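You operate a simulated robot arm through the tools that you are given. There is no shell and no other tool. Be economical: measure what you need, move in short steps, check, and stop when the job is done.

The job below is to be done with a simulated two-armed robot. You get a single attempt, and the scene is never put back.

JOB
Put the grey square pot on the free end of the kiln bench away on the top of the deep bench. Switch the small panel switch on. Open the left bead bench drawer, put the small cork on the bead bench top away in the inside of the left bead bench drawer, then shut the drawer. Pull the wash bench flap open. Do these in any order.

Only the result counts: the job must be done as asked and must still hold three seconds after the hand-in. Knocking over, shifting, dropping, spilling or breaking anything else fails it.

ROBOT AND FRAMES
Two 7-joint arms with two-finger grippers on one trunk, on a base that drives. Base frame: it is fixed to the floor where the robot stands at the start and does not move with it; the origin is under the middle of the robot, x ahead of it, y to its left, z up. Units: mm, rad, N and s.
The left shoulder is at the start at [60, 178, 1112], the right one opposite. With the tool pointing down near the work surface each hand reaches from about 280 to 660 mm from the robot's upright axis, wherever it stands, measured 20 degrees to its own side. Places, roughly: grey square pot (6x6x3 cm) [500, -200, 900]; inside of the left bead bench drawer [2700, 3300, 700]; left bead bench drawer [2700, 3300, 700]; small cork (3x3x4 cm) [2600, 3400, 900]; small panel switch [1500, -1900, 900]; top of the deep bench [1000, -1900, 800]; wash bench flap [2200, 4100, 400]. Payload 1.96 kg a hand.
The tool frame of a hand sits at the grasp point between the pads (the TCP): z along the fingers, y along the line on which they close. The tips reach 20 mm beyond it. Largest opening 72 mm; the body of the gripper starts 38 mm behind the TCP.
Orientation is that of the tool frame in the base frame, as a unit quaternion [x, y, z, w]. With the fingers straight down and closing along the base's y, the tool's x points along the base's -x, its y along +y and its z along -z.

CONTROLS
- The arms move only by the tool apply_moves. It takes "left_targets", "right_targets" or both (then of equal length, played together; a hand with none holds still); each is a list of rows, each a list of 3 entries, a list of its own where there are three numbers: the shift along the tool's x, y, z in mm, then the turn, a rotation vector about the tool's x, y, z in rad, then the opening, from 0 (shut) to 1 (fully open). In form: [[[x, y, z], [wx, wy, wz], hand], ...]. A call has 1 to 8 rows; each row is the pose to reach, as a shift and turn from the pose commanded when the call began, along the tool's axes at that moment. Rows are played at 5 a second. More than 50 mm and 0.15 rad between two rows, or a gripper value outside its range, and nothing of the call is played. A pose out of reach is approached as far as the arm can. The call stops where the force on the tool passes 40 N (or 10 N more than at its start, if that is more) or the arm is blocked; 0.2 s more then pass. Each finger travels about 153 mm/s and halts on what it meets, pressing with about 29 N; the grip force reading is that of the motor and also rises with nothing between the fingers. The clock runs only during rows and for 0.2 s after the last one: add rows that repeat a pose to give the fingers time. The reply holds the time, the measured pose of the TCP, the force on the tool along the base axes, the opening and the grip force, in the units named above and with some noise, with the torque about the TCP (base axes, N m) and any sound that the robot's microphone picked up, and new pictures: "show" is both (left out), scene, wrist or none (wrist: the cameras of the hands that moved).
- Cameras (640 x 400 px; columns grow to the right, rows downward): "scene" is now at [0.6, -33.9, 1655]; the picture's right is [-0.48, -0.88, 0.00], its down [-0.72, 0.39, -0.58] and it looks along [0.50, -0.28, -0.82] (base axes); focal length 260 px, centre (320, 200). "left" rides on the left gripper at [71, -19, -82] in its tool frame; the picture's right is [0.26, 0.97, 0.00], its down [-0.67, 0.18, -0.72] and it looks along [-0.69, 0.19, 0.70] (tool axes); focal length 280 px, centre (320, 200). "right" rides on the right gripper at [71, 19, -82] in its tool frame; the picture's right is [-0.26, 0.97, 0.00], its down [-0.67, -0.18, -0.72] and it looks along [-0.69, -0.19, 0.70] (tool axes); focal length 280 px, centre (320, 200). There is no depth. A picture from a camera that has moved, and an enlarged one, comes with that camera's place and axes in the base frame and with its lens.
- lift_body(by): slides the trunk up (or, below 0, down) by that many mm; the arms and the scene camera ride with it, the base frame stays. It gives what a move gives, with no picture.
- drive_base(legs): drives the robot by 1 to 6 legs, each [ahead, left, turn to the left] in mm, mm and rad, along the robot's own axes; the way and the turn of a leg run together, so that a leg with both is an arc; at most 1500 mm and 3.142 rad a leg. The arms and the cameras ride along, it lands a little off, and it stops where it bumps. It gives what a move gives, and a new picture of the scene camera.
- aim_head(pan, tilt): turns the head with the scene camera to pan (to the left, within 1.501 rad either way) and tilt (down, from -0.506 to 1.204), counted from straight ahead of the robot. It gives what a move gives, and a new picture of the scene camera.
- close_up(camera, box): a new picture of the part [left, top, right, bottom] of that camera's present view, enlarged. No time passes.
- hand_in(): hands the job in; it is judged then, once.

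Go step by step. Nothing tells you exact positions but the pictures and the camera data: compare them with the known pose of the tool, close in by small moves and look again before you grip or let go. The budget is 165 turns and 260 pictures, counting those below and the enlarged ones. Unless the task says otherwise, let go and move clear before handing in, and close with one line.

The tools are called after ">>>" as a command line: name --argument value ..., lists and objects as JSON in quotes. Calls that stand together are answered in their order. apply_moves: Moves the arms, as the interface text tells. Its arguments: {"type":"object","properties":{"left_targets":{"type":"array","items":{"type":"array"}},"right_targets":{"type":"array","items":{"type":"array"}},"show":{"type":"string","enum":["both","scene","wrist","none"]}},"required":[]} The other tools are called the same way: lift_body (by) slides the trunk up or down; drive_base (legs) drives the base; aim_head (pan, tilt) turns the head that bears the scene camera; close_up (camera, box) takes an enlarged picture of a part of a camera's view; hand_in () hands the job in.

At the start:

```text
t: 0.0
left_tcp_pos: [423.8, 24.9, 1120.3]
left_tool_rot: [0.0, 1.0, -0.001, 0.001]
left_contact_force: [-0.7, -0.2, -0.5]
left_wrist_torque: [-0.01, 0.02, 0.01]
left_finger_gap: 72.2
left_grip_force: 0.1
right_tcp_pos: [326.7, -329.1, 1073.7]
right_tool_rot: [-0.001, 1.0, 0.0, 0.0]
right_contact_force: [-0.6, 0.2, -1.4]
right_wrist_torque: [-0.02, 0.0, 0.02]
right_finger_gap: 72.1
right_grip_force: 0.1
trunk travel left (down, up): [-757.0, 233.0]
robot x, y, heading: [1.0, 0.7, 0.007]
head pan, tilt: [-0.503, 0.958]
```

scene: 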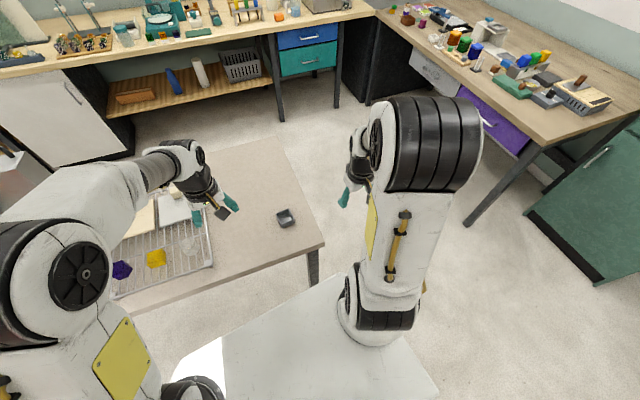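
right: 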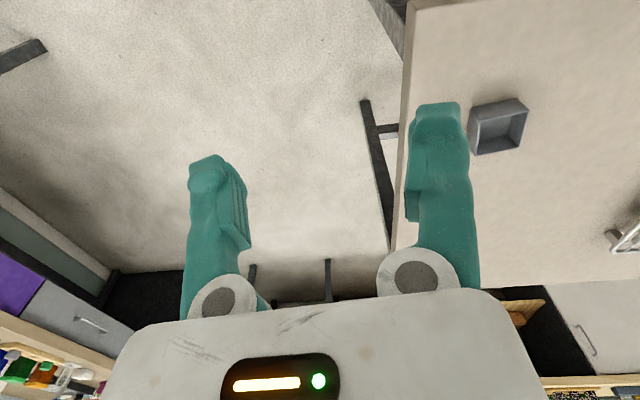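
left: 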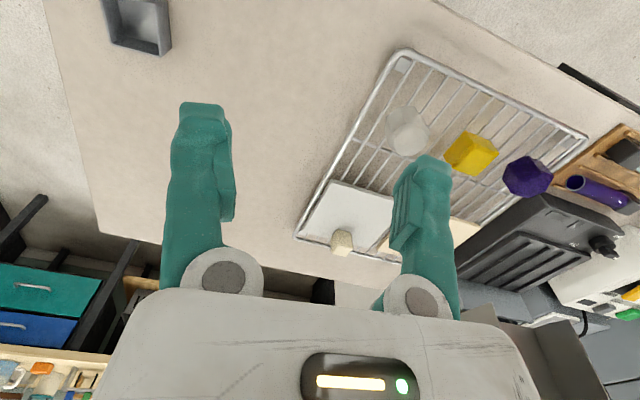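

I can see the pot near (467, -161) on the kiln bench. I'll look closer to get its exact place and orientation.

>>> close_up --camera "right" --box '[400, 60, 560, 160]'

>>> close_up --camera "scene" --box '[246, 192, 326, 242]'

>>> close_up --camera "left" --box '[60, 0, 220, 100]'

```text
4.00 times, centred on (480, 110) of right
camera zoom: at [255.4, -307.8, 1154.6], right [0.26, 0.97, 0.0], down [0.67, -0.18, 0.72], along [0.69, -0.19, -0.7], focal length 1122 px, centre (-320, 560)
```

zoom: 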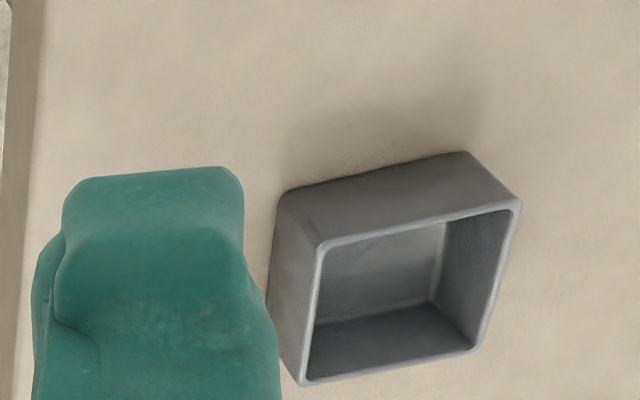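

```text
8.00 times, centred on (286, 217) of scene
camera zoom: at [0.6, -33.9, 1655.0], right [-0.48, -0.88, 0.0], down [-0.72, 0.39, -0.58], along [0.5, -0.28, -0.82], focal length 2081 px, centre (592, 64)
```

zoom: 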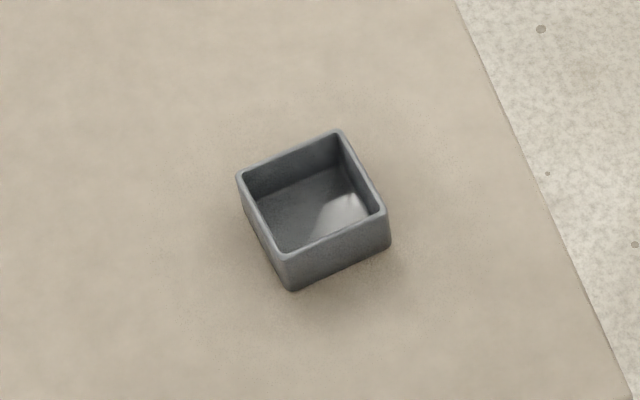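

```text
4.00 times, centred on (140, 50) of left
camera zoom: at [352.2, 6.1, 1200.4], right [-0.26, 0.97, 0.0], down [0.67, 0.18, 0.72], along [0.69, 0.19, -0.7], focal length 1122 px, centre (1040, 800)
```

zoom: 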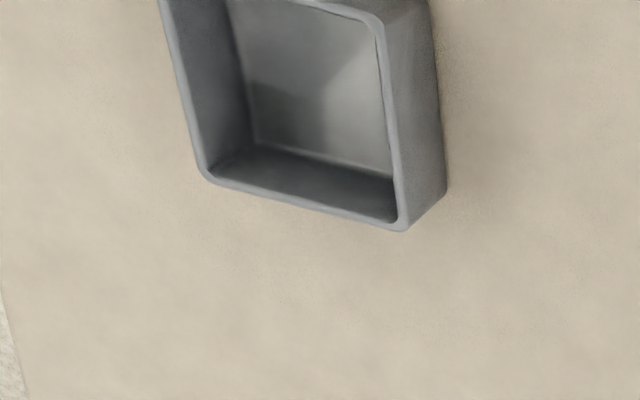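

Both views put the pot at about (472, -157), with its rim at z≈885, its sides along the base axes and about 48 mm wide. I'll bring the right hand above it.

>>> apply_moves --right_targets '[[[-29, 34, 10], [0, 0, 0], 1], [[-58, 68, 20], [0, 0, 0], 1], [[-87, 102, 30], [0, 0, 0], 1], [[-116, 136, 40], [0, 0, 0], 1], [[-145, 172, 50], [0, 0, 0], 1], [[-145, 172, 90], [0, 0, 0], 1], [[-145, 172, 110], [0, 0, 0], 1]]'

```text
t: 1.6
left_tcp_pos: [425.0, 24.3, 1119.4]
left_tool_rot: [0.0, 1.0, 0.0, 0.001]
left_contact_force: [-0.3, 0.6, 0.6]
left_wrist_torque: [-0.02, 0.0, 0.03]
left_finger_gap: 72.2
left_grip_force: 0.0
right_tcp_pos: [471.8, -157.1, 962.3]
right_tool_rot: [0.001, 1.0, 0.0, 0.0]
right_contact_force: [-1.2, 0.0, 0.0]
right_wrist_torque: [0.01, -0.01, 0.0]
right_finger_gap: 72.0
right_grip_force: 0.2
trunk travel left (down, up): [-757.0, 233.0]
robot x, y, heading: [-1.4, -0.0, 0.001]
head pan, tilt: [-0.503, 0.958]
camera scene: at [1.0, -33.6, 1655.1], right [-0.48, -0.88, 0.0], down [-0.72, 0.39, -0.58], along [0.5, -0.28, -0.82], focal length 260 px, centre (320, 200)
camera right: at [400.6, -136.3, 1044.3], right [0.26, 0.96, 0.0], down [0.67, -0.18, 0.72], along [0.69, -0.19, -0.7], focal length 280 px, centre (320, 200)
```

scene: 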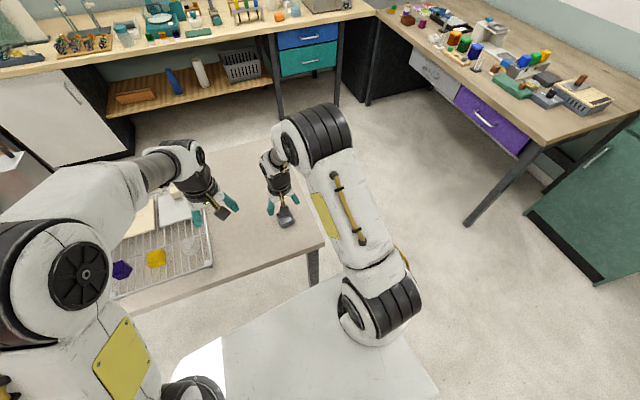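
right: 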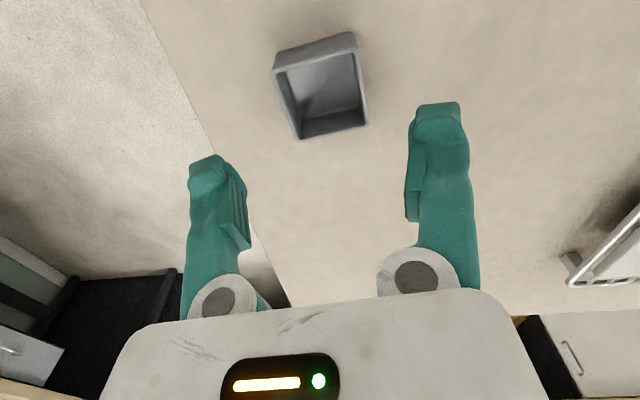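

The pot's centre reads about (474, -154). I'll make a small correction, go down and grip.

>>> apply_moves --right_targets '[[[-2, 3, 30], [0, 0, 0], 1], [[-2, 3, 60], [0, 0, 0], 1], [[-2, 3, 80], [0, 0, 0], 1], [[-2, 3, 80], [0, 0, 0], 1]]' --show "wrist"

```text
t: 2.6
left_tcp_pos: [423.9, 24.4, 1120.5]
left_tool_rot: [0.0, 1.0, -0.002, 0.002]
left_contact_force: [-0.8, -0.7, -0.2]
left_wrist_torque: [-0.03, 0.01, 0.02]
left_finger_gap: 71.8
left_grip_force: 0.0
right_tcp_pos: [473.6, -154.4, 883.7]
right_tool_rot: [-0.001, 1.0, 0.0, 0.0]
right_contact_force: [0.2, -0.2, 0.9]
right_wrist_torque: [0.01, 0.01, 0.04]
right_finger_gap: 72.0
right_grip_force: 0.0
trunk travel left (down, up): [-757.0, 233.0]
robot x, y, heading: [2.9, 2.3, -0.003]
head pan, tilt: [-0.503, 0.958]
camera right: at [402.8, -133.1, 964.2], right [0.26, 0.97, 0.0], down [0.67, -0.18, 0.72], along [0.69, -0.19, -0.7], focal length 280 px, centre (320, 200)
```

right: 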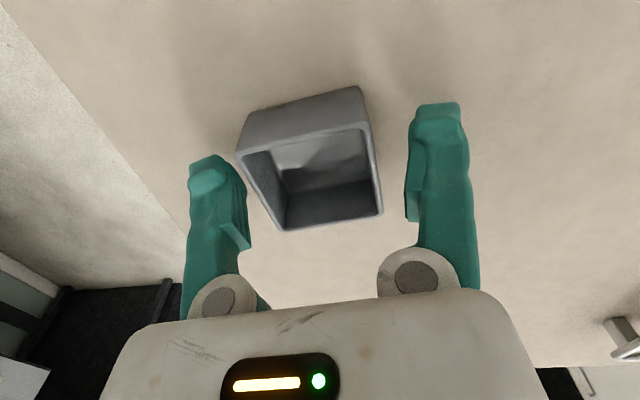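

The pot sits between the fingers, so I'll lower a little, close and lift.

>>> apply_moves --right_targets '[[[0, 0, 4], [0, 0, 0], 1], [[0, 0, 4], [0, 0, 0], 0.6], [[0, 0, 4], [0, 0, 0], 0.4], [[0, 0, 4], [0, 0, 0], 0.4]]' --show "wrist"

```text
t: 3.6
left_tcp_pos: [423.0, 25.0, 1119.8]
left_tool_rot: [0.0, 1.0, -0.001, 0.002]
left_contact_force: [-0.1, 0.6, 0.1]
left_wrist_torque: [0.01, 0.02, -0.02]
left_finger_gap: 71.7
left_grip_force: 0.0
right_tcp_pos: [474.8, -153.6, 879.8]
right_tool_rot: [0.0, 1.0, 0.0, 0.001]
right_contact_force: [2.0, -0.7, 4.2]
right_wrist_torque: [-0.02, -0.01, -0.01]
right_finger_gap: 50.7
right_grip_force: 28.2
trunk travel left (down, up): [-757.0, 233.0]
robot x, y, heading: [3.0, -1.4, 0.001]
head pan, tilt: [-0.503, 0.958]
camera right: at [402.8, -133.1, 960.9], right [0.26, 0.97, 0.0], down [0.67, -0.18, 0.72], along [0.69, -0.19, -0.7], focal length 280 px, centre (320, 200)
```

right: 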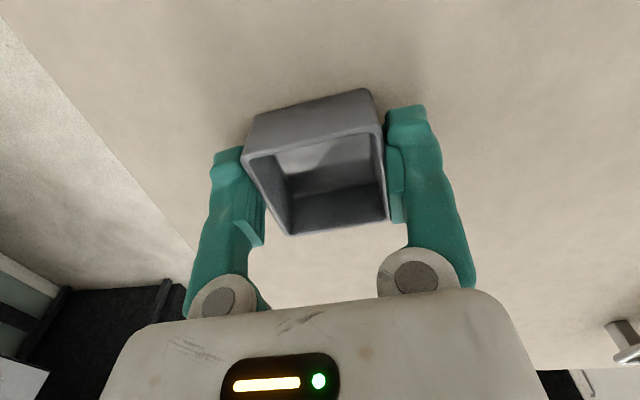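

The pot is gripped at 50.7 mm. I'll lift it straight up, then draw it back towards the robot.

>>> apply_moves --right_targets '[[[0, 0, -40], [0, 0, 0], 0.4], [[0, 0, -80], [0, 0, 0], 0.4], [[0, 0, -120], [0, 0, 0], 0.4], [[0, 0, -160], [0, 0, 0], 0.4], [[30, -30, -180], [0, 0, 0], 0.4], [[60, -60, -190], [0, 0, 0], 0.4], [[90, -90, -190], [0, 0, 0], 0.4], [[120, -120, -190], [0, 0, 0], 0.4]]' --show "wrist"

>>> aim_head --pan -1.1 --tilt 0.5

```text
t: 5.4
left_tcp_pos: [422.5, 23.1, 1120.3]
left_tool_rot: [0.0, 1.0, 0.0, 0.003]
left_contact_force: [-0.3, 0.8, -0.2]
left_wrist_torque: [0.06, -0.04, -0.02]
left_finger_gap: 72.1
left_grip_force: 0.0
right_tcp_pos: [352.1, -273.9, 1069.2]
right_tool_rot: [-0.001, 1.0, 0.001, 0.001]
right_contact_force: [-1.1, 0.6, -0.8]
right_wrist_torque: [0.02, 0.02, -0.01]
right_finger_gap: 50.9
right_grip_force: 28.6
trunk travel left (down, up): [-757.0, 233.0]
robot x, y, heading: [-2.5, 0.2, 0.002]
head pan, tilt: [-0.503, 0.958]
camera right: at [281.0, -254.1, 1151.0], right [0.26, 0.97, 0.0], down [0.67, -0.18, 0.72], along [0.69, -0.19, -0.7], focal length 280 px, centre (320, 200)
```

right: 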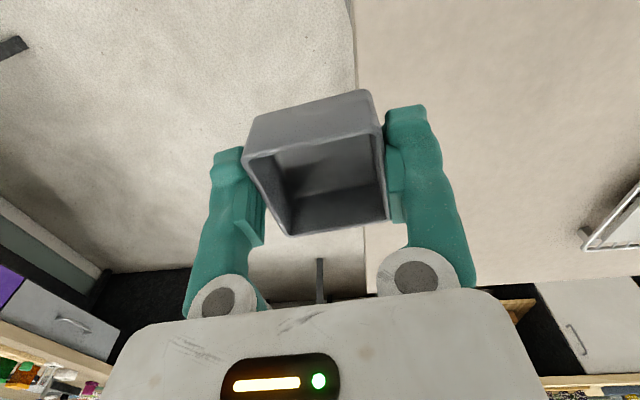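

```text
t: 6.4
left_tcp_pos: [423.7, 24.6, 1119.8]
left_tool_rot: [0.0, 1.0, 0.0, 0.002]
left_contact_force: [-0.1, 0.4, 0.0]
left_wrist_torque: [0.04, 0.04, 0.03]
left_finger_gap: 72.3
left_grip_force: 0.0
right_tcp_pos: [354.4, -274.1, 1069.5]
right_tool_rot: [0.0, 1.0, 0.0, 0.0]
right_contact_force: [0.5, 1.7, -0.5]
right_wrist_torque: [0.01, 0.0, 0.02]
right_finger_gap: 51.0
right_grip_force: 29.0
trunk travel left (down, up): [-757.0, 233.0]
robot x, y, heading: [-1.0, -2.6, 0.0]
head pan, tilt: [-1.1, 0.499]
camera scene: at [-21.4, -80.3, 1693.0], right [-0.89, -0.45, 0.0], down [-0.22, 0.43, -0.88], along [0.4, -0.78, -0.48], focal length 260 px, centre (320, 200)
```

scene: 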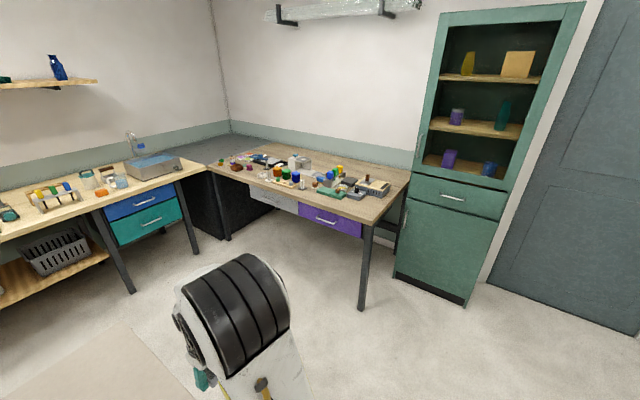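

The deep bench is the one with the purple drawer, and the switch should be near its left end. I'll look closer.

>>> close_up --camera "scene" --box '[200, 120, 328, 200]'

>>> close_up --camera "scene" --box '[300, 140, 428, 220]'

```text
5.00 times, centred on (264, 160) of scene
camera zoom: at [-21.4, -80.3, 1693.0], right [-0.89, -0.45, 0.0], down [-0.22, 0.43, -0.88], along [0.4, -0.78, -0.48], focal length 1301 px, centre (600, 400)
```

zoom: 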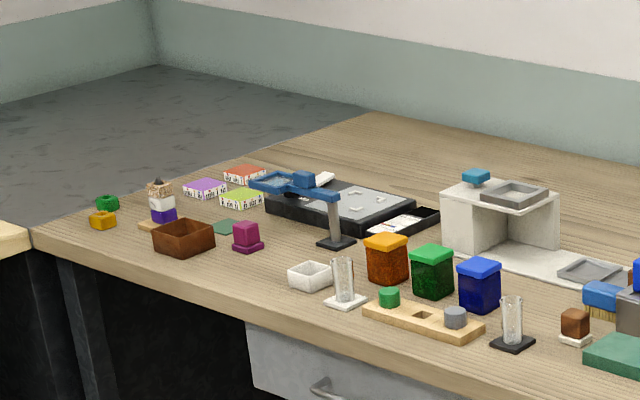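

```text
5.00 times, centred on (364, 180) of scene
camera zoom: at [-21.4, -80.3, 1693.0], right [-0.89, -0.45, 0.0], down [-0.22, 0.43, -0.88], along [0.4, -0.78, -0.48], focal length 1301 px, centre (100, 300)
```

zoom: 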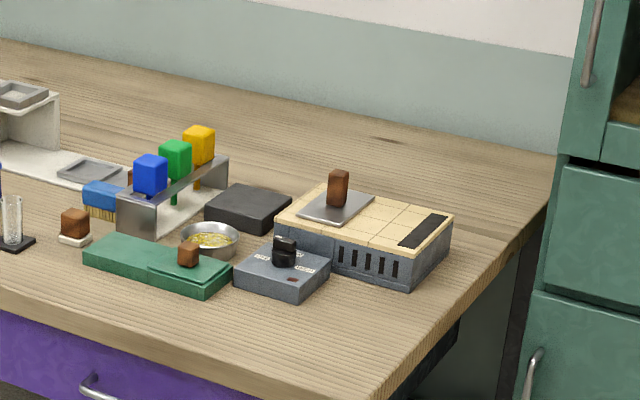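

I need a closer view of the deep bench. I'll back off from the kiln bench, turn right and drive towards it.

>>> drive_base --legs '[[-150, 0, 0], [0, 0, -1.571], [600, 0, 0]]'

>>> aim_head --pan 0.3 --tilt 0.5

```text
t: 14.7
left_tcp_pos: [-142.3, -1028.8, 1119.3]
left_tool_rot: [0.713, 0.701, -0.001, 0.001]
left_contact_force: [1.1, 0.5, 0.8]
left_wrist_torque: [-0.01, 0.01, -0.03]
left_finger_gap: 72.3
left_grip_force: 0.0
right_tcp_pos: [-440.0, -954.2, 1069.3]
right_tool_rot: [0.713, 0.701, 0.0, 0.0]
right_contact_force: [0.1, -0.9, -1.4]
right_wrist_torque: [0.0, 0.02, 0.0]
right_finger_gap: 50.8
right_grip_force: 29.1
trunk travel left (down, up): [-757.0, 233.0]
robot x, y, heading: [-160.9, -605.3, -1.589]
head pan, tilt: [-1.1, 0.499]
camera scene: at [-244.2, -583.3, 1693.1], right [-0.44, 0.9, 0.0], down [0.43, 0.21, -0.88], along [-0.79, -0.39, -0.48], focal length 260 px, centre (320, 200)
```

scene: 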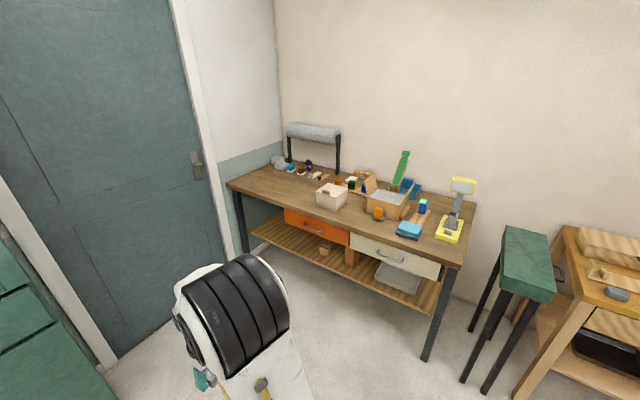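

```text
t: 16.2
left_tcp_pos: [-142.8, -1028.2, 1119.9]
left_tool_rot: [0.713, 0.701, -0.002, 0.001]
left_contact_force: [-0.7, -0.4, 0.9]
left_wrist_torque: [0.01, 0.02, 0.0]
left_finger_gap: 72.3
left_grip_force: 0.0
right_tcp_pos: [-439.3, -952.8, 1070.4]
right_tool_rot: [0.713, 0.702, 0.0, 0.0]
right_contact_force: [0.5, 0.5, 0.3]
right_wrist_torque: [0.02, 0.01, 0.05]
right_finger_gap: 51.0
right_grip_force: 29.4
trunk travel left (down, up): [-757.0, 233.0]
robot x, y, heading: [-157.1, -602.5, -1.586]
head pan, tilt: [0.3, 0.499]
camera scene: at [-137.1, -630.8, 1693.1], right [-0.96, -0.28, 0.0], down [-0.13, 0.46, -0.88], along [0.25, -0.84, -0.48], focal length 260 px, centre (320, 200)
```

scene: 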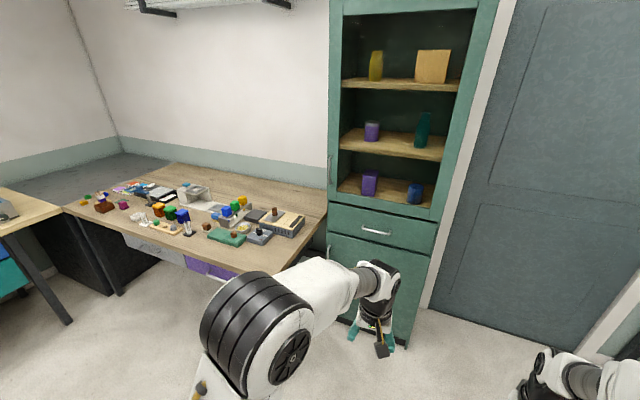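

Next I'll zoom in on the deep bench from here.

>>> close_up --camera "scene" --box '[60, 160, 200, 248]'

>>> close_up --camera "scene" --box '[190, 180, 334, 270]'

```text
4.55 times, centred on (130, 204) of scene
camera zoom: at [-137.1, -630.8, 1693.1], right [-0.96, -0.28, 0.0], down [-0.13, 0.46, -0.88], along [0.25, -0.84, -0.48], focal length 1182 px, centre (1184, 182)
```

zoom: 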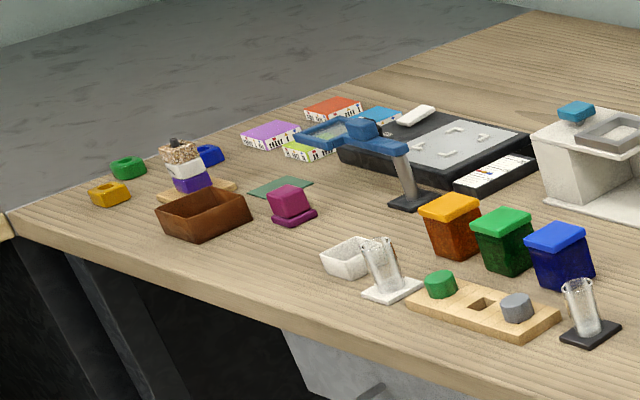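

```text
4.44 times, centred on (262, 225) of scene
camera zoom: at [-137.1, -630.8, 1693.1], right [-0.96, -0.28, 0.0], down [-0.13, 0.46, -0.88], along [0.25, -0.84, -0.48], focal length 1156 px, centre (578, 89)
```

zoom: 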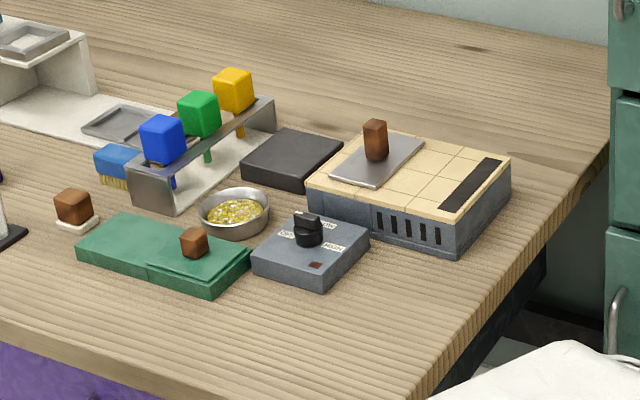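

The pot can go on the free front-right corner of the deep bench, at about (345, -1500). The grey box with the knob sits near (470, -1580). I'll drive the robot into place.

>>> drive_base --legs '[[0, 662, 0.015], [410, 0, 0]]'

>>> aim_head --pan -0.2 --tilt 0.9

```text
t: 22.0
left_tcp_pos: [527.4, -1442.2, 1119.8]
left_tool_rot: [0.706, 0.708, -0.002, 0.001]
left_contact_force: [0.1, 0.3, 0.1]
left_wrist_torque: [0.01, -0.02, 0.01]
left_finger_gap: 72.3
left_grip_force: 0.1
right_tcp_pos: [229.9, -1371.8, 1069.7]
right_tool_rot: [0.706, 0.708, 0.0, 0.0]
right_contact_force: [-0.1, 0.6, -1.0]
right_wrist_torque: [0.0, 0.0, 0.02]
right_finger_gap: 50.6
right_grip_force: 29.2
trunk travel left (down, up): [-757.0, 233.0]
robot x, y, heading: [501.0, -1018.1, -1.572]
head pan, tilt: [0.3, 0.499]
camera scene: at [526.3, -1043.8, 1693.1], right [-0.95, -0.3, 0.0], down [-0.14, 0.46, -0.88], along [0.26, -0.84, -0.48], focal length 260 px, centre (320, 200)
```

scene: 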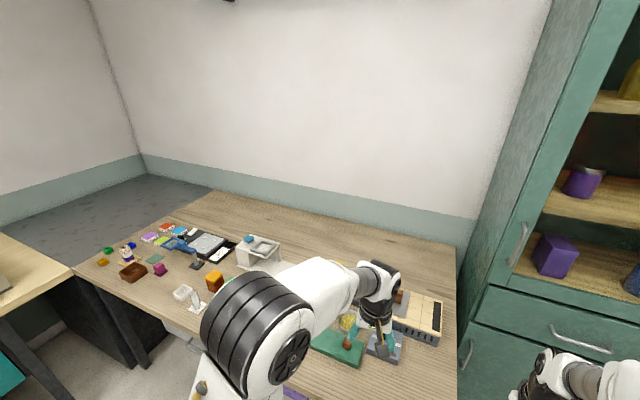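

```text
t: 22.9
left_tcp_pos: [527.5, -1441.5, 1119.0]
left_tool_rot: [0.707, 0.707, -0.003, 0.001]
left_contact_force: [0.5, -0.2, 0.2]
left_wrist_torque: [0.01, -0.02, 0.01]
left_finger_gap: 72.2
left_grip_force: 0.0
right_tcp_pos: [229.9, -1371.3, 1069.6]
right_tool_rot: [0.706, 0.708, 0.0, 0.001]
right_contact_force: [-0.4, 0.6, -0.7]
right_wrist_torque: [0.0, 0.03, 0.05]
right_finger_gap: 51.2
right_grip_force: 29.2
trunk travel left (down, up): [-757.0, 233.0]
robot x, y, heading: [503.5, -1023.3, -1.566]
head pan, tilt: [-0.201, 0.901]
camera scene: at [484.5, -1030.9, 1659.3], right [-0.98, 0.2, 0.0], down [0.15, 0.77, -0.62], along [-0.12, -0.61, -0.78], focal length 260 px, centre (320, 200)
```

scene: 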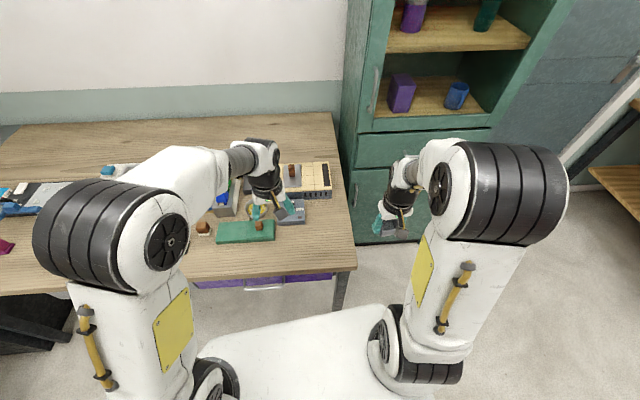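

The free corner lies between the right edge (x≈285) and the control box (x≈425). I'll put the pot at about (355, -1465), moving above it first.

>>> apply_moves --right_targets '[[[-23, 31, 0], [0, 0, 0], 0.4], [[-46, 62, 0], [0, 0, 0], 0.4], [[-70, 93, 0], [0, 0, 0], 0.4], [[-94, 125, 0], [0, 0, 0], 0.4], [[-94, 125, 40], [0, 0, 0], 0.4], [[-94, 125, 80], [0, 0, 0], 0.4]]'

```text
t: 24.3
left_tcp_pos: [527.9, -1441.5, 1119.3]
left_tool_rot: [0.707, 0.708, -0.001, 0.0]
left_contact_force: [-0.6, -0.4, 0.1]
left_wrist_torque: [0.02, 0.02, -0.02]
left_finger_gap: 72.0
left_grip_force: 0.0
right_tcp_pos: [355.1, -1467.1, 989.9]
right_tool_rot: [0.706, 0.708, 0.0, -0.001]
right_contact_force: [0.2, 0.2, -1.1]
right_wrist_torque: [0.0, -0.01, 0.0]
right_finger_gap: 51.1
right_grip_force: 29.4
trunk travel left (down, up): [-757.0, 233.0]
robot x, y, heading: [502.4, -1017.7, -1.574]
head pan, tilt: [-0.201, 0.901]
camera scene: at [484.4, -1032.7, 1659.3], right [-0.98, 0.2, 0.0], down [0.15, 0.77, -0.62], along [-0.12, -0.61, -0.78], focal length 260 px, centre (320, 200)
camera right: at [373.8, -1395.5, 1071.1], right [0.97, -0.26, 0.0], down [-0.18, -0.67, 0.71], along [-0.19, -0.69, -0.7], focal length 280 px, centre (320, 200)
```

scene: 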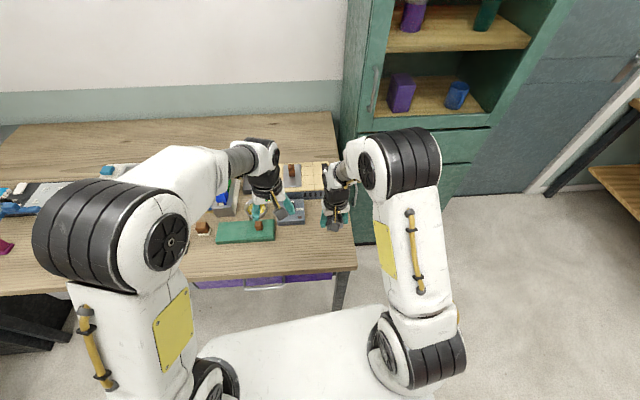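
right: 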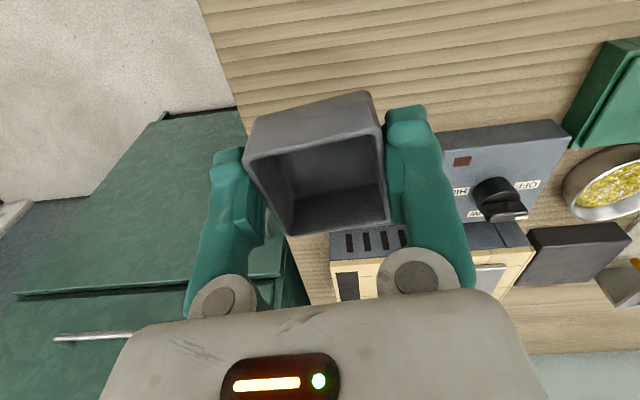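

There's clear bench below the pot, with the edge at x≈283 and the box at x≈432. I'll lower gently until it touches.

>>> apply_moves --right_targets '[[[0, 0, 40], [0, 0, 0], 0.4], [[0, 0, 80], [0, 0, 0], 0.4], [[0, 0, 90], [0, 0, 0], 0.4], [[0, 0, 96], [0, 0, 0], 0.4], [[0, 0, 100], [0, 0, 0], 0.4]]' --show "wrist"

```text
t: 25.5
left_tcp_pos: [527.2, -1442.2, 1119.0]
left_tool_rot: [0.707, 0.708, -0.003, 0.001]
left_contact_force: [0.6, -0.6, -0.4]
left_wrist_torque: [-0.01, 0.0, 0.02]
left_finger_gap: 72.0
left_grip_force: 0.0
right_tcp_pos: [355.2, -1466.5, 889.8]
right_tool_rot: [0.706, 0.708, 0.0, -0.001]
right_contact_force: [0.3, 0.4, -1.2]
right_wrist_torque: [0.01, -0.06, -0.04]
right_finger_gap: 50.9
right_grip_force: 28.9
trunk travel left (down, up): [-757.0, 233.0]
robot x, y, heading: [503.2, -1014.7, -1.576]
head pan, tilt: [-0.201, 0.901]
camera right: at [373.7, -1393.9, 970.7], right [0.97, -0.26, 0.0], down [-0.18, -0.67, 0.72], along [-0.19, -0.69, -0.7], focal length 280 px, centre (320, 200)
```

right: 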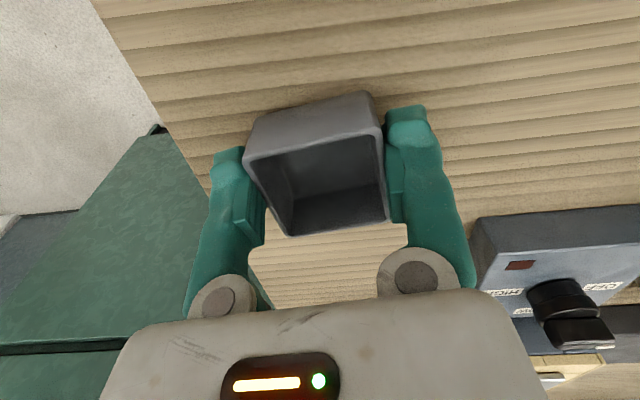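

No contact yet, so I'll keep lowering in small steps.

>>> apply_moves --right_targets '[[[0, 0, 4], [0, 0, 0], 0.4], [[0, 0, 8], [0, 0, 0], 0.4], [[0, 0, 12], [0, 0, 0], 0.4], [[0, 0, 16], [0, 0, 0], 0.4]]' --show "wrist"

```text
t: 26.5
left_tcp_pos: [527.8, -1439.8, 1120.5]
left_tool_rot: [0.706, 0.708, -0.003, 0.002]
left_contact_force: [-0.2, -0.2, 0.7]
left_wrist_torque: [0.02, -0.03, 0.03]
left_finger_gap: 72.1
left_grip_force: 0.0
right_tcp_pos: [355.2, -1465.7, 876.4]
right_tool_rot: [0.706, 0.708, -0.002, 0.002]
right_contact_force: [-3.9, -1.0, 34.4]
right_wrist_torque: [0.12, 0.03, -0.01]
right_finger_gap: 52.0
right_grip_force: 28.6
trunk travel left (down, up): [-757.0, 233.0]
robot x, y, heading: [499.7, -1019.7, -1.568]
head pan, tilt: [-0.201, 0.901]
camera right: at [373.8, -1392.9, 957.1], right [0.97, -0.26, 0.0], down [-0.18, -0.67, 0.72], along [-0.19, -0.69, -0.69], focal length 280 px, centre (320, 200)
```

right: 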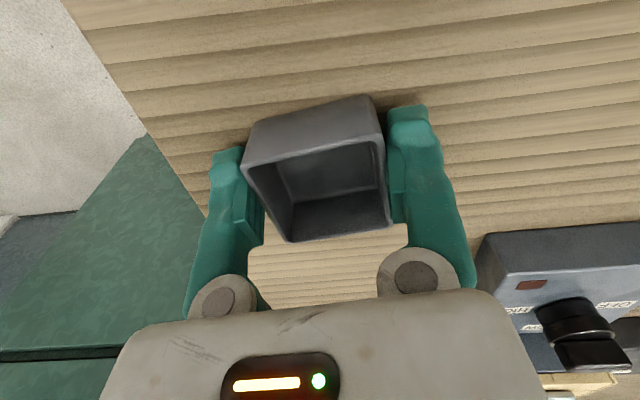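

The pot has touched down, with the bench top at z≈851. I'll ease off the pressure, open the hand and rise clear.

>>> apply_moves --right_targets '[[[0, 0, -3], [0, 0, 0], 0.5], [[0, 0, -3], [0, 0, 0], 0.85], [[0, 0, -3], [0, 0, 0], 1], [[0, 0, -30], [0, 0, 0], 1], [[0, 0, -75], [0, 0, 0], 1], [[0, 0, -120], [0, 0, 0], 1], [[0, 0, -165], [0, 0, 0], 1], [[0, 0, -200], [0, 0, 0], 1]]' --show "wrist"

>>> aim_head --pan 0.75 --tilt 0.5

```text
t: 28.3
left_tcp_pos: [528.6, -1442.1, 1120.2]
left_tool_rot: [0.706, 0.709, -0.002, 0.002]
left_contact_force: [-0.4, 1.0, -0.2]
left_wrist_torque: [0.02, 0.02, 0.01]
left_finger_gap: 72.1
left_grip_force: 0.0
right_tcp_pos: [354.7, -1465.6, 1073.8]
right_tool_rot: [0.706, 0.708, 0.0, 0.0]
right_contact_force: [0.3, 0.5, 0.3]
right_wrist_torque: [0.01, -0.02, 0.02]
right_finger_gap: 72.0
right_grip_force: 0.0
trunk travel left (down, up): [-757.0, 233.0]
robot x, y, heading: [501.3, -1012.6, -1.568]
head pan, tilt: [-0.201, 0.901]
camera right: at [374.3, -1392.9, 1156.0], right [0.97, -0.26, 0.0], down [-0.18, -0.67, 0.72], along [-0.19, -0.69, -0.7], focal length 280 px, centre (320, 200)
```

right: 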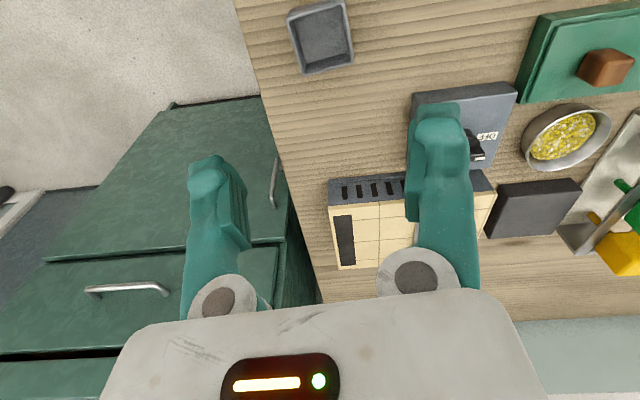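

```text
t: 29.5
left_tcp_pos: [527.7, -1441.9, 1119.7]
left_tool_rot: [0.706, 0.708, -0.002, 0.001]
left_contact_force: [-0.7, -0.7, 0.0]
left_wrist_torque: [-0.02, 0.03, 0.02]
left_finger_gap: 72.1
left_grip_force: 0.1
right_tcp_pos: [356.1, -1466.0, 1074.4]
right_tool_rot: [0.706, 0.708, 0.0, 0.0]
right_contact_force: [-0.9, 0.2, -0.5]
right_wrist_torque: [0.0, -0.04, 0.01]
right_finger_gap: 72.0
right_grip_force: 0.2
trunk travel left (down, up): [-757.0, 233.0]
robot x, y, heading: [501.6, -1022.2, -1.566]
head pan, tilt: [0.75, 0.499]
camera scene: at [561.4, -1023.9, 1693.1], right [-0.73, -0.68, 0.0], down [-0.33, 0.35, -0.88], along [0.6, -0.64, -0.48], focal length 260 px, centre (320, 200)
```

scene: 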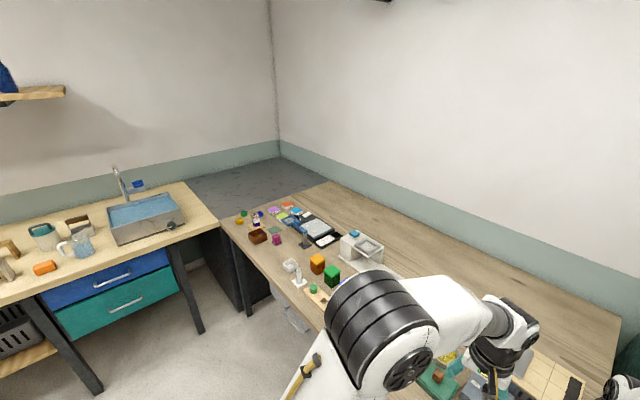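

The pot is standing on the bench. Now I'll look for the switch.

>>> close_up --camera "scene" --box '[225, 190, 353, 270]'

```text
5.00 times, centred on (289, 230) of scene
camera zoom: at [561.4, -1023.9, 1693.1], right [-0.73, -0.68, 0.0], down [-0.33, 0.35, -0.88], along [0.6, -0.64, -0.48], focal length 1301 px, centre (475, 50)
```

zoom: 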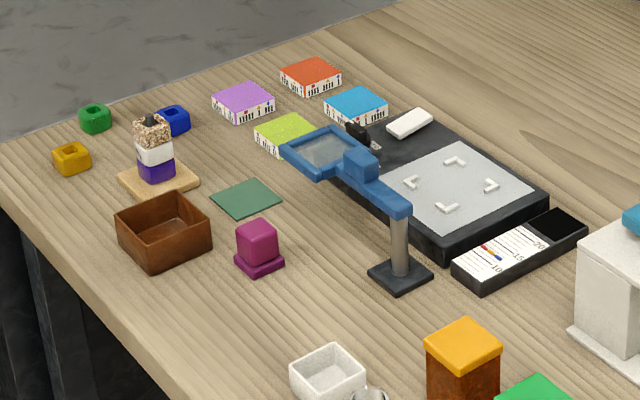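

The black panel near (1505, -1900) has a white rocker or a black knob, and the bench is turned about 8° clockwise. I'll raise the trunk for safety and drive in front of it.

>>> lift_body --by 100

>>> drive_base --legs '[[-200, 0, 0], [0, 957, 0], [0, 0, -0.14], [300, 0, 0]]'

>>> aim_head --pan 0.1 --tilt 0.8

```text
t: 30.9
left_tcp_pos: [527.7, -1441.5, 1219.0]
left_tool_rot: [0.707, 0.707, -0.002, 0.001]
left_contact_force: [0.4, -0.3, 1.1]
left_wrist_torque: [0.02, 0.0, 0.03]
left_finger_gap: 72.0
left_grip_force: 0.1
right_tcp_pos: [354.9, -1465.9, 1173.1]
right_tool_rot: [0.706, 0.708, 0.0, 0.0]
right_contact_force: [-1.2, -0.7, 0.0]
right_wrist_torque: [0.01, 0.02, 0.01]
right_finger_gap: 71.8
right_grip_force: 0.0
trunk travel left (down, up): [-857.0, 133.0]
robot x, y, heading: [503.6, -1018.5, -1.57]
head pan, tilt: [0.75, 0.499]
```

```text
t: 39.4
left_tcp_pos: [1391.7, -1535.6, 1219.7]
left_tool_rot: [0.753, 0.658, -0.003, 0.0]
left_contact_force: [0.2, 0.1, 0.2]
left_wrist_torque: [0.02, 0.01, 0.0]
left_finger_gap: 72.1
left_grip_force: 0.0
right_tcp_pos: [1218.5, -1535.8, 1174.8]
right_tool_rot: [0.754, 0.657, -0.001, 0.001]
right_contact_force: [-0.6, 0.0, -1.1]
right_wrist_torque: [-0.01, 0.01, 0.01]
right_finger_gap: 71.9
right_grip_force: 0.0
trunk travel left (down, up): [-857.0, 133.0]
robot x, y, heading: [1425.4, -1112.3, -1.706]
head pan, tilt: [0.75, 0.499]
camera scene: at [1482.7, -1125.1, 1793.1], right [-0.82, -0.58, 0.0], down [-0.28, 0.39, -0.88], along [0.51, -0.72, -0.48], focal length 260 px, centre (320, 200)
```

scene: 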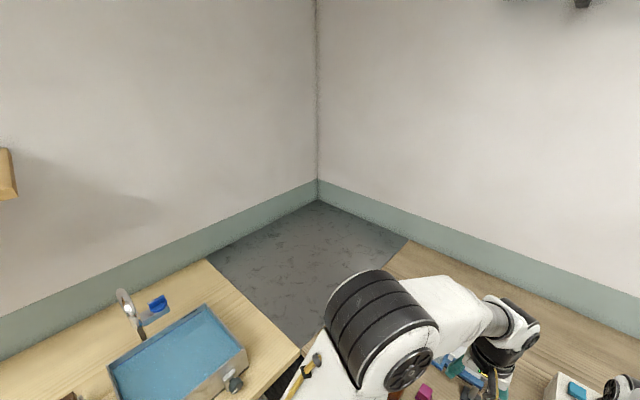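

```text
t: 40.4
left_tcp_pos: [1392.1, -1535.9, 1219.2]
left_tool_rot: [0.754, 0.657, -0.002, 0.001]
left_contact_force: [-0.4, 0.5, 0.8]
left_wrist_torque: [-0.01, 0.0, 0.02]
left_finger_gap: 72.1
left_grip_force: 0.1
right_tcp_pos: [1217.8, -1535.6, 1174.0]
right_tool_rot: [0.753, 0.658, 0.0, 0.0]
right_contact_force: [-0.4, -0.4, 0.3]
right_wrist_torque: [0.0, 0.02, 0.01]
right_finger_gap: 72.1
right_grip_force: 0.0
trunk travel left (down, up): [-857.0, 133.0]
robot x, y, heading: [1424.9, -1110.9, -1.712]
head pan, tilt: [0.099, 0.799]
camera scene: at [1427.1, -1132.6, 1767.2], right [-1.0, 0.04, 0.0], down [0.03, 0.72, -0.7], along [-0.02, -0.7, -0.72], focal length 260 px, centre (320, 200)
```

scene: 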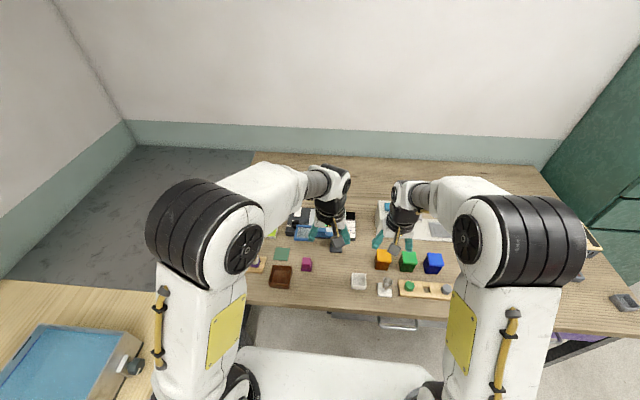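

The left hand is blocking the head camera's view, so I'll use the left wrist camera instead.

>>> close_up --camera "left" --box '[0, 0, 640, 400]'

```text
1.00 times, centred on (320, 200) of left (not enlarged: the box is as wide or as high as the picture)
camera zoom: at [1382.0, -1461.9, 1300.6], right [0.99, 0.13, 0.0], down [0.09, -0.69, 0.72], along [0.09, -0.71, -0.7], focal length 280 px, centre (320, 200)
```

zoom: 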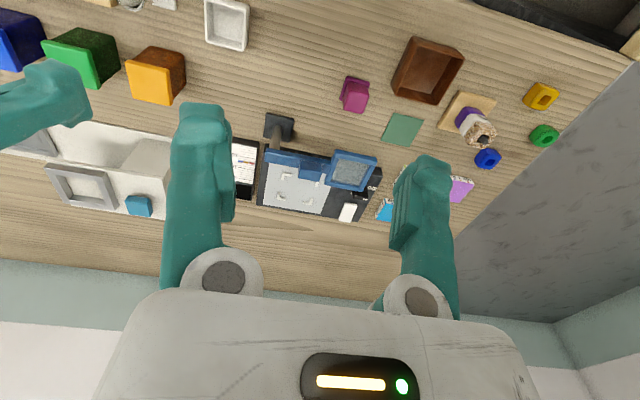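

>>> close_up --camera "left" --box '[240, 120, 400, 220]'

```text
4.00 times, centred on (320, 170) of left
camera zoom: at [1382.0, -1461.9, 1300.6], right [0.99, 0.13, 0.0], down [0.09, -0.69, 0.72], along [0.09, -0.71, -0.7], focal length 1122 px, centre (320, 320)
```

zoom: 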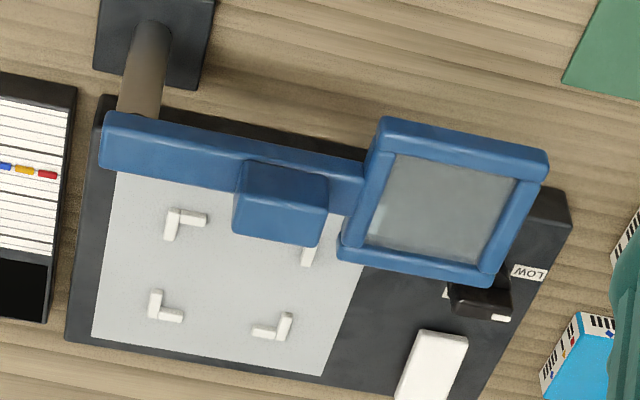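

The panel has a knob marked "LOW" and a white bar beside it. I'll move the left hand forward to see it from more directly above.

>>> apply_moves --left_targets '[[[-40, 30, 0], [0, 0, 0], 1], [[-80, 60, 0], [0, 0, 0], 1], [[-120, 90, 0], [0, 0, 0], 1], [[-160, 110, 0], [0, 0, 0], 1]]' --show "wrist"

>>> close_up --camera "left" --box '[200, 0, 400, 125]'

```text
t: 41.4
left_tcp_pos: [1512.1, -1655.3, 1212.1]
left_tool_rot: [0.749, 0.661, -0.026, 0.027]
left_contact_force: [1.3, -0.8, -0.8]
left_wrist_torque: [0.1, 0.04, 0.0]
left_finger_gap: 71.7
left_grip_force: 0.1
left hand out of reach, approached as far as the arm can: row 1, 2, 3, 4
right_tcp_pos: [1220.2, -1538.5, 1173.6]
right_tool_rot: [0.753, 0.658, 0.001, -0.001]
right_contact_force: [-0.3, 0.6, 0.6]
right_wrist_torque: [0.03, 0.02, 0.01]
right_finger_gap: 72.0
right_grip_force: 0.0
trunk travel left (down, up): [-857.0, 133.0]
robot x, y, heading: [1424.1, -1109.3, -1.705]
head pan, tilt: [0.099, 0.799]
camera left: at [1502.0, -1576.3, 1286.5], right [0.99, 0.14, -0.01], down [0.1, -0.64, 0.77], along [0.1, -0.76, -0.64], focal length 280 px, centre (320, 200)
```

left: 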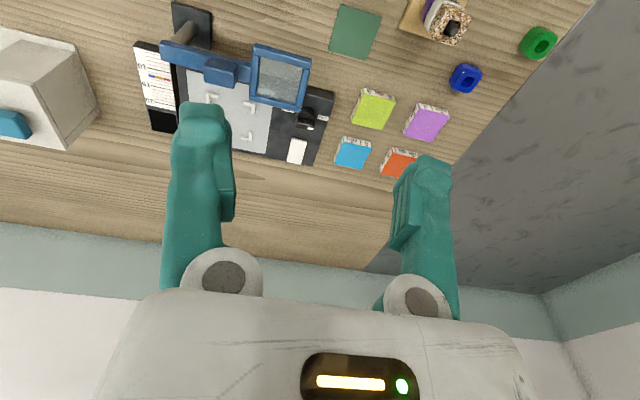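

```text
3.20 times, centred on (300, 62) of left
camera zoom: at [1502.0, -1576.3, 1286.5], right [0.99, 0.14, -0.01], down [0.1, -0.64, 0.77], along [0.1, -0.76, -0.64], focal length 897 px, centre (384, 640)
```

zoom: 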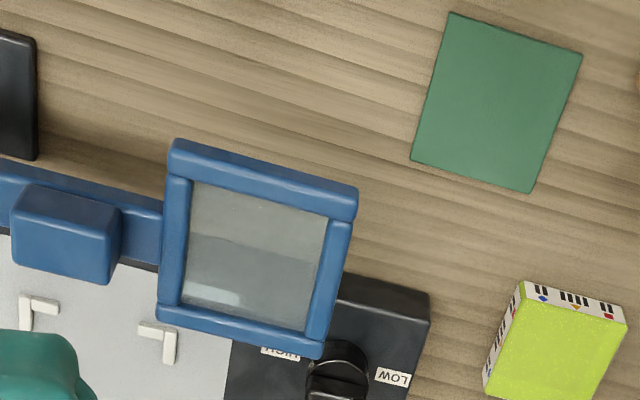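

>>> close_up --camera "left" --box '[250, 80, 346, 170]'

```text
4.44 times, centred on (298, 125) of left
camera zoom: at [1502.0, -1576.3, 1286.5], right [0.99, 0.14, -0.01], down [0.1, -0.64, 0.77], along [0.1, -0.76, -0.64], focal length 1246 px, centre (418, 533)
```

zoom: 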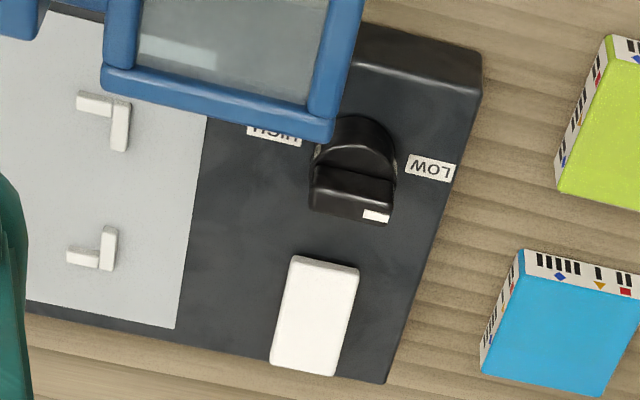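

>>> close_up --camera "left" --box '[280, 130, 320, 168]'

```text
10.53 times, centred on (300, 149) of left
camera zoom: at [1502.0, -1576.3, 1286.5], right [0.99, 0.14, -0.01], down [0.1, -0.64, 0.77], along [0.1, -0.76, -0.64], focal length 2952 px, centre (530, 737)
```

zoom: 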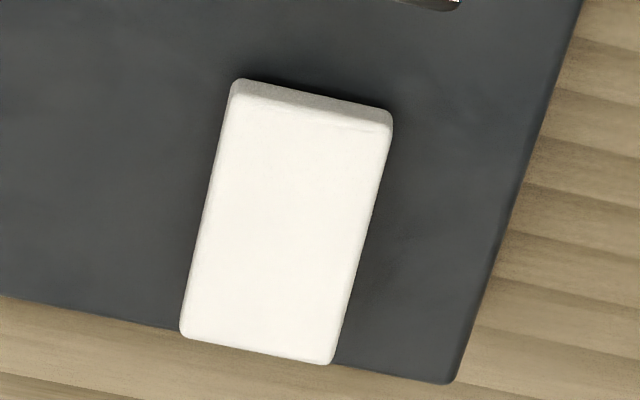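

The white rocker on the light panel is near (1502, -1918). A tilted tool will reach it best, so I'll pull the hand back, tilt it forward 27° and drive a little closer.

>>> apply_moves --left_targets '[[[50, 0, 0], [0, 0, 0], 0.5], [[90, 0, 0], [0, -0.12, 0], 0], [[90, 20, 0], [0, -0.24, 0], 0], [[90, 40, 0], [0, -0.36, 0], 0], [[90, 45, 0], [0, -0.47, 0], 0]]' --show "none"

>>> drive_base --legs '[[50, 0, 0]]'

>>> close_up --camera "left" --box '[0, 0, 640, 400]'

```text
t: 42.6
left_tcp_pos: [1567.7, -1567.3, 1203.5]
left_tool_rot: [0.722, 0.637, -0.199, 0.184]
left_contact_force: [-0.1, 0.4, 0.0]
left_wrist_torque: [0.01, 0.0, 0.02]
left_finger_gap: 0.0
left_grip_force: 29.0
right_tcp_pos: [1217.5, -1535.8, 1174.8]
right_tool_rot: [0.754, 0.657, 0.0, 0.0]
right_contact_force: [0.2, 0.0, 0.5]
right_wrist_torque: [0.05, 0.0, 0.0]
right_finger_gap: 71.9
right_grip_force: 0.0
trunk travel left (down, up): [-857.0, 133.0]
robot x, y, heading: [1425.9, -1108.1, -1.706]
head pan, tilt: [0.099, 0.799]
```

```text
t: 43.5
left_tcp_pos: [1563.3, -1611.0, 1207.5]
left_tool_rot: [0.722, 0.636, -0.202, 0.183]
left_contact_force: [1.0, 0.2, 1.0]
left_wrist_torque: [-0.05, 0.02, 0.02]
left_finger_gap: 0.2
left_grip_force: 28.7
right_tcp_pos: [1212.0, -1580.1, 1177.2]
right_tool_rot: [0.754, 0.657, -0.003, 0.003]
right_contact_force: [0.5, 1.1, 0.8]
right_wrist_torque: [-0.03, 0.02, 0.0]
right_finger_gap: 72.0
right_grip_force: 0.0
trunk travel left (down, up): [-857.0, 133.0]
robot x, y, heading: [1416.9, -1160.3, -1.71]
head pan, tilt: [0.099, 0.799]
camera scene: at [1421.5, -1173.3, 1767.3], right [-1.0, 0.04, 0.0], down [0.03, 0.71, -0.7], along [-0.03, -0.7, -0.71], focal length 260 px, centre (320, 200)
```

scene: 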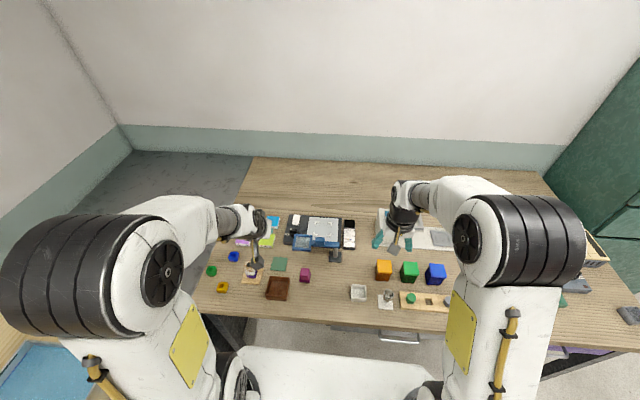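

```text
1.00 times, centred on (320, 200) of left (not enlarged: the box is as wide or as high as the picture)
camera zoom: at [1556.0, -1505.7, 1237.8], right [0.99, 0.1, -0.13], down [0.15, -0.22, 0.96], along [0.07, -0.97, -0.23], focal length 280 px, centre (320, 200)
```

zoom: 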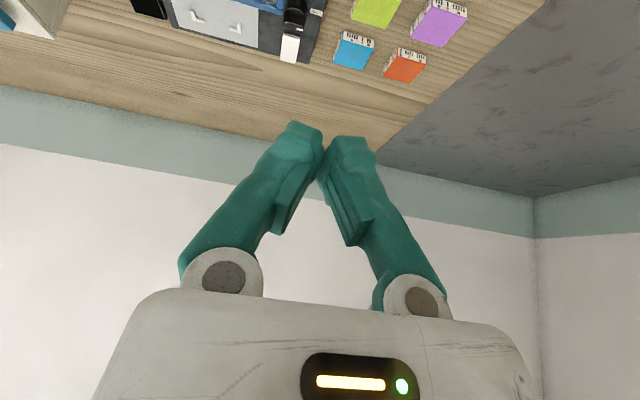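

>>> close_up --camera "scene" --box '[270, 200, 366, 260]'

>>> close_up --camera "left" --box '[240, 0, 340, 70]'

```text
6.67 times, centred on (318, 230) of scene
camera zoom: at [1421.5, -1173.3, 1767.3], right [-1.0, 0.04, 0.0], down [0.03, 0.71, -0.7], along [-0.03, -0.7, -0.71], focal length 1734 px, centre (333, 0)
```

zoom: 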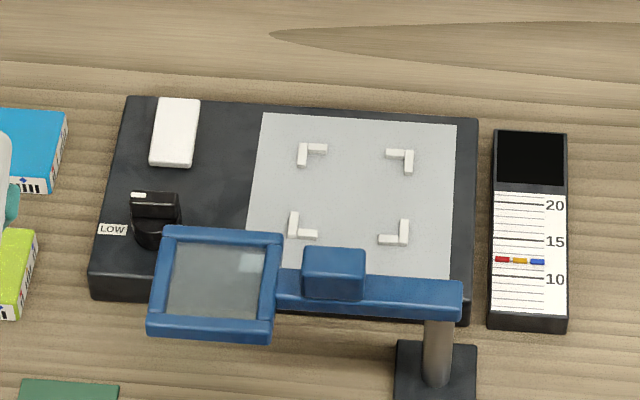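

```text
5.71 times, centred on (290, 35) of left
camera zoom: at [1556.0, -1505.7, 1237.8], right [0.99, 0.1, -0.13], down [0.15, -0.22, 0.96], along [0.07, -0.97, -0.23], focal length 1602 px, centre (491, 1143)
```

zoom: 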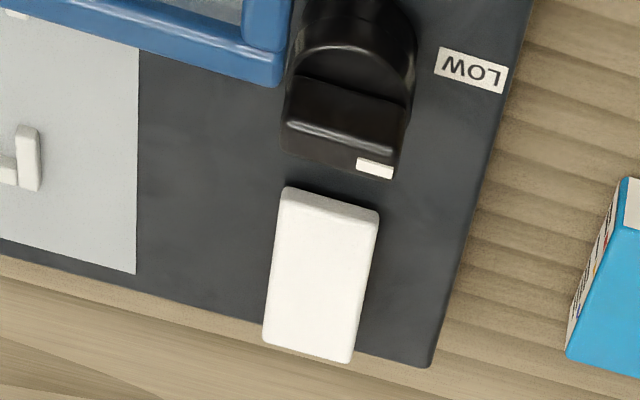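

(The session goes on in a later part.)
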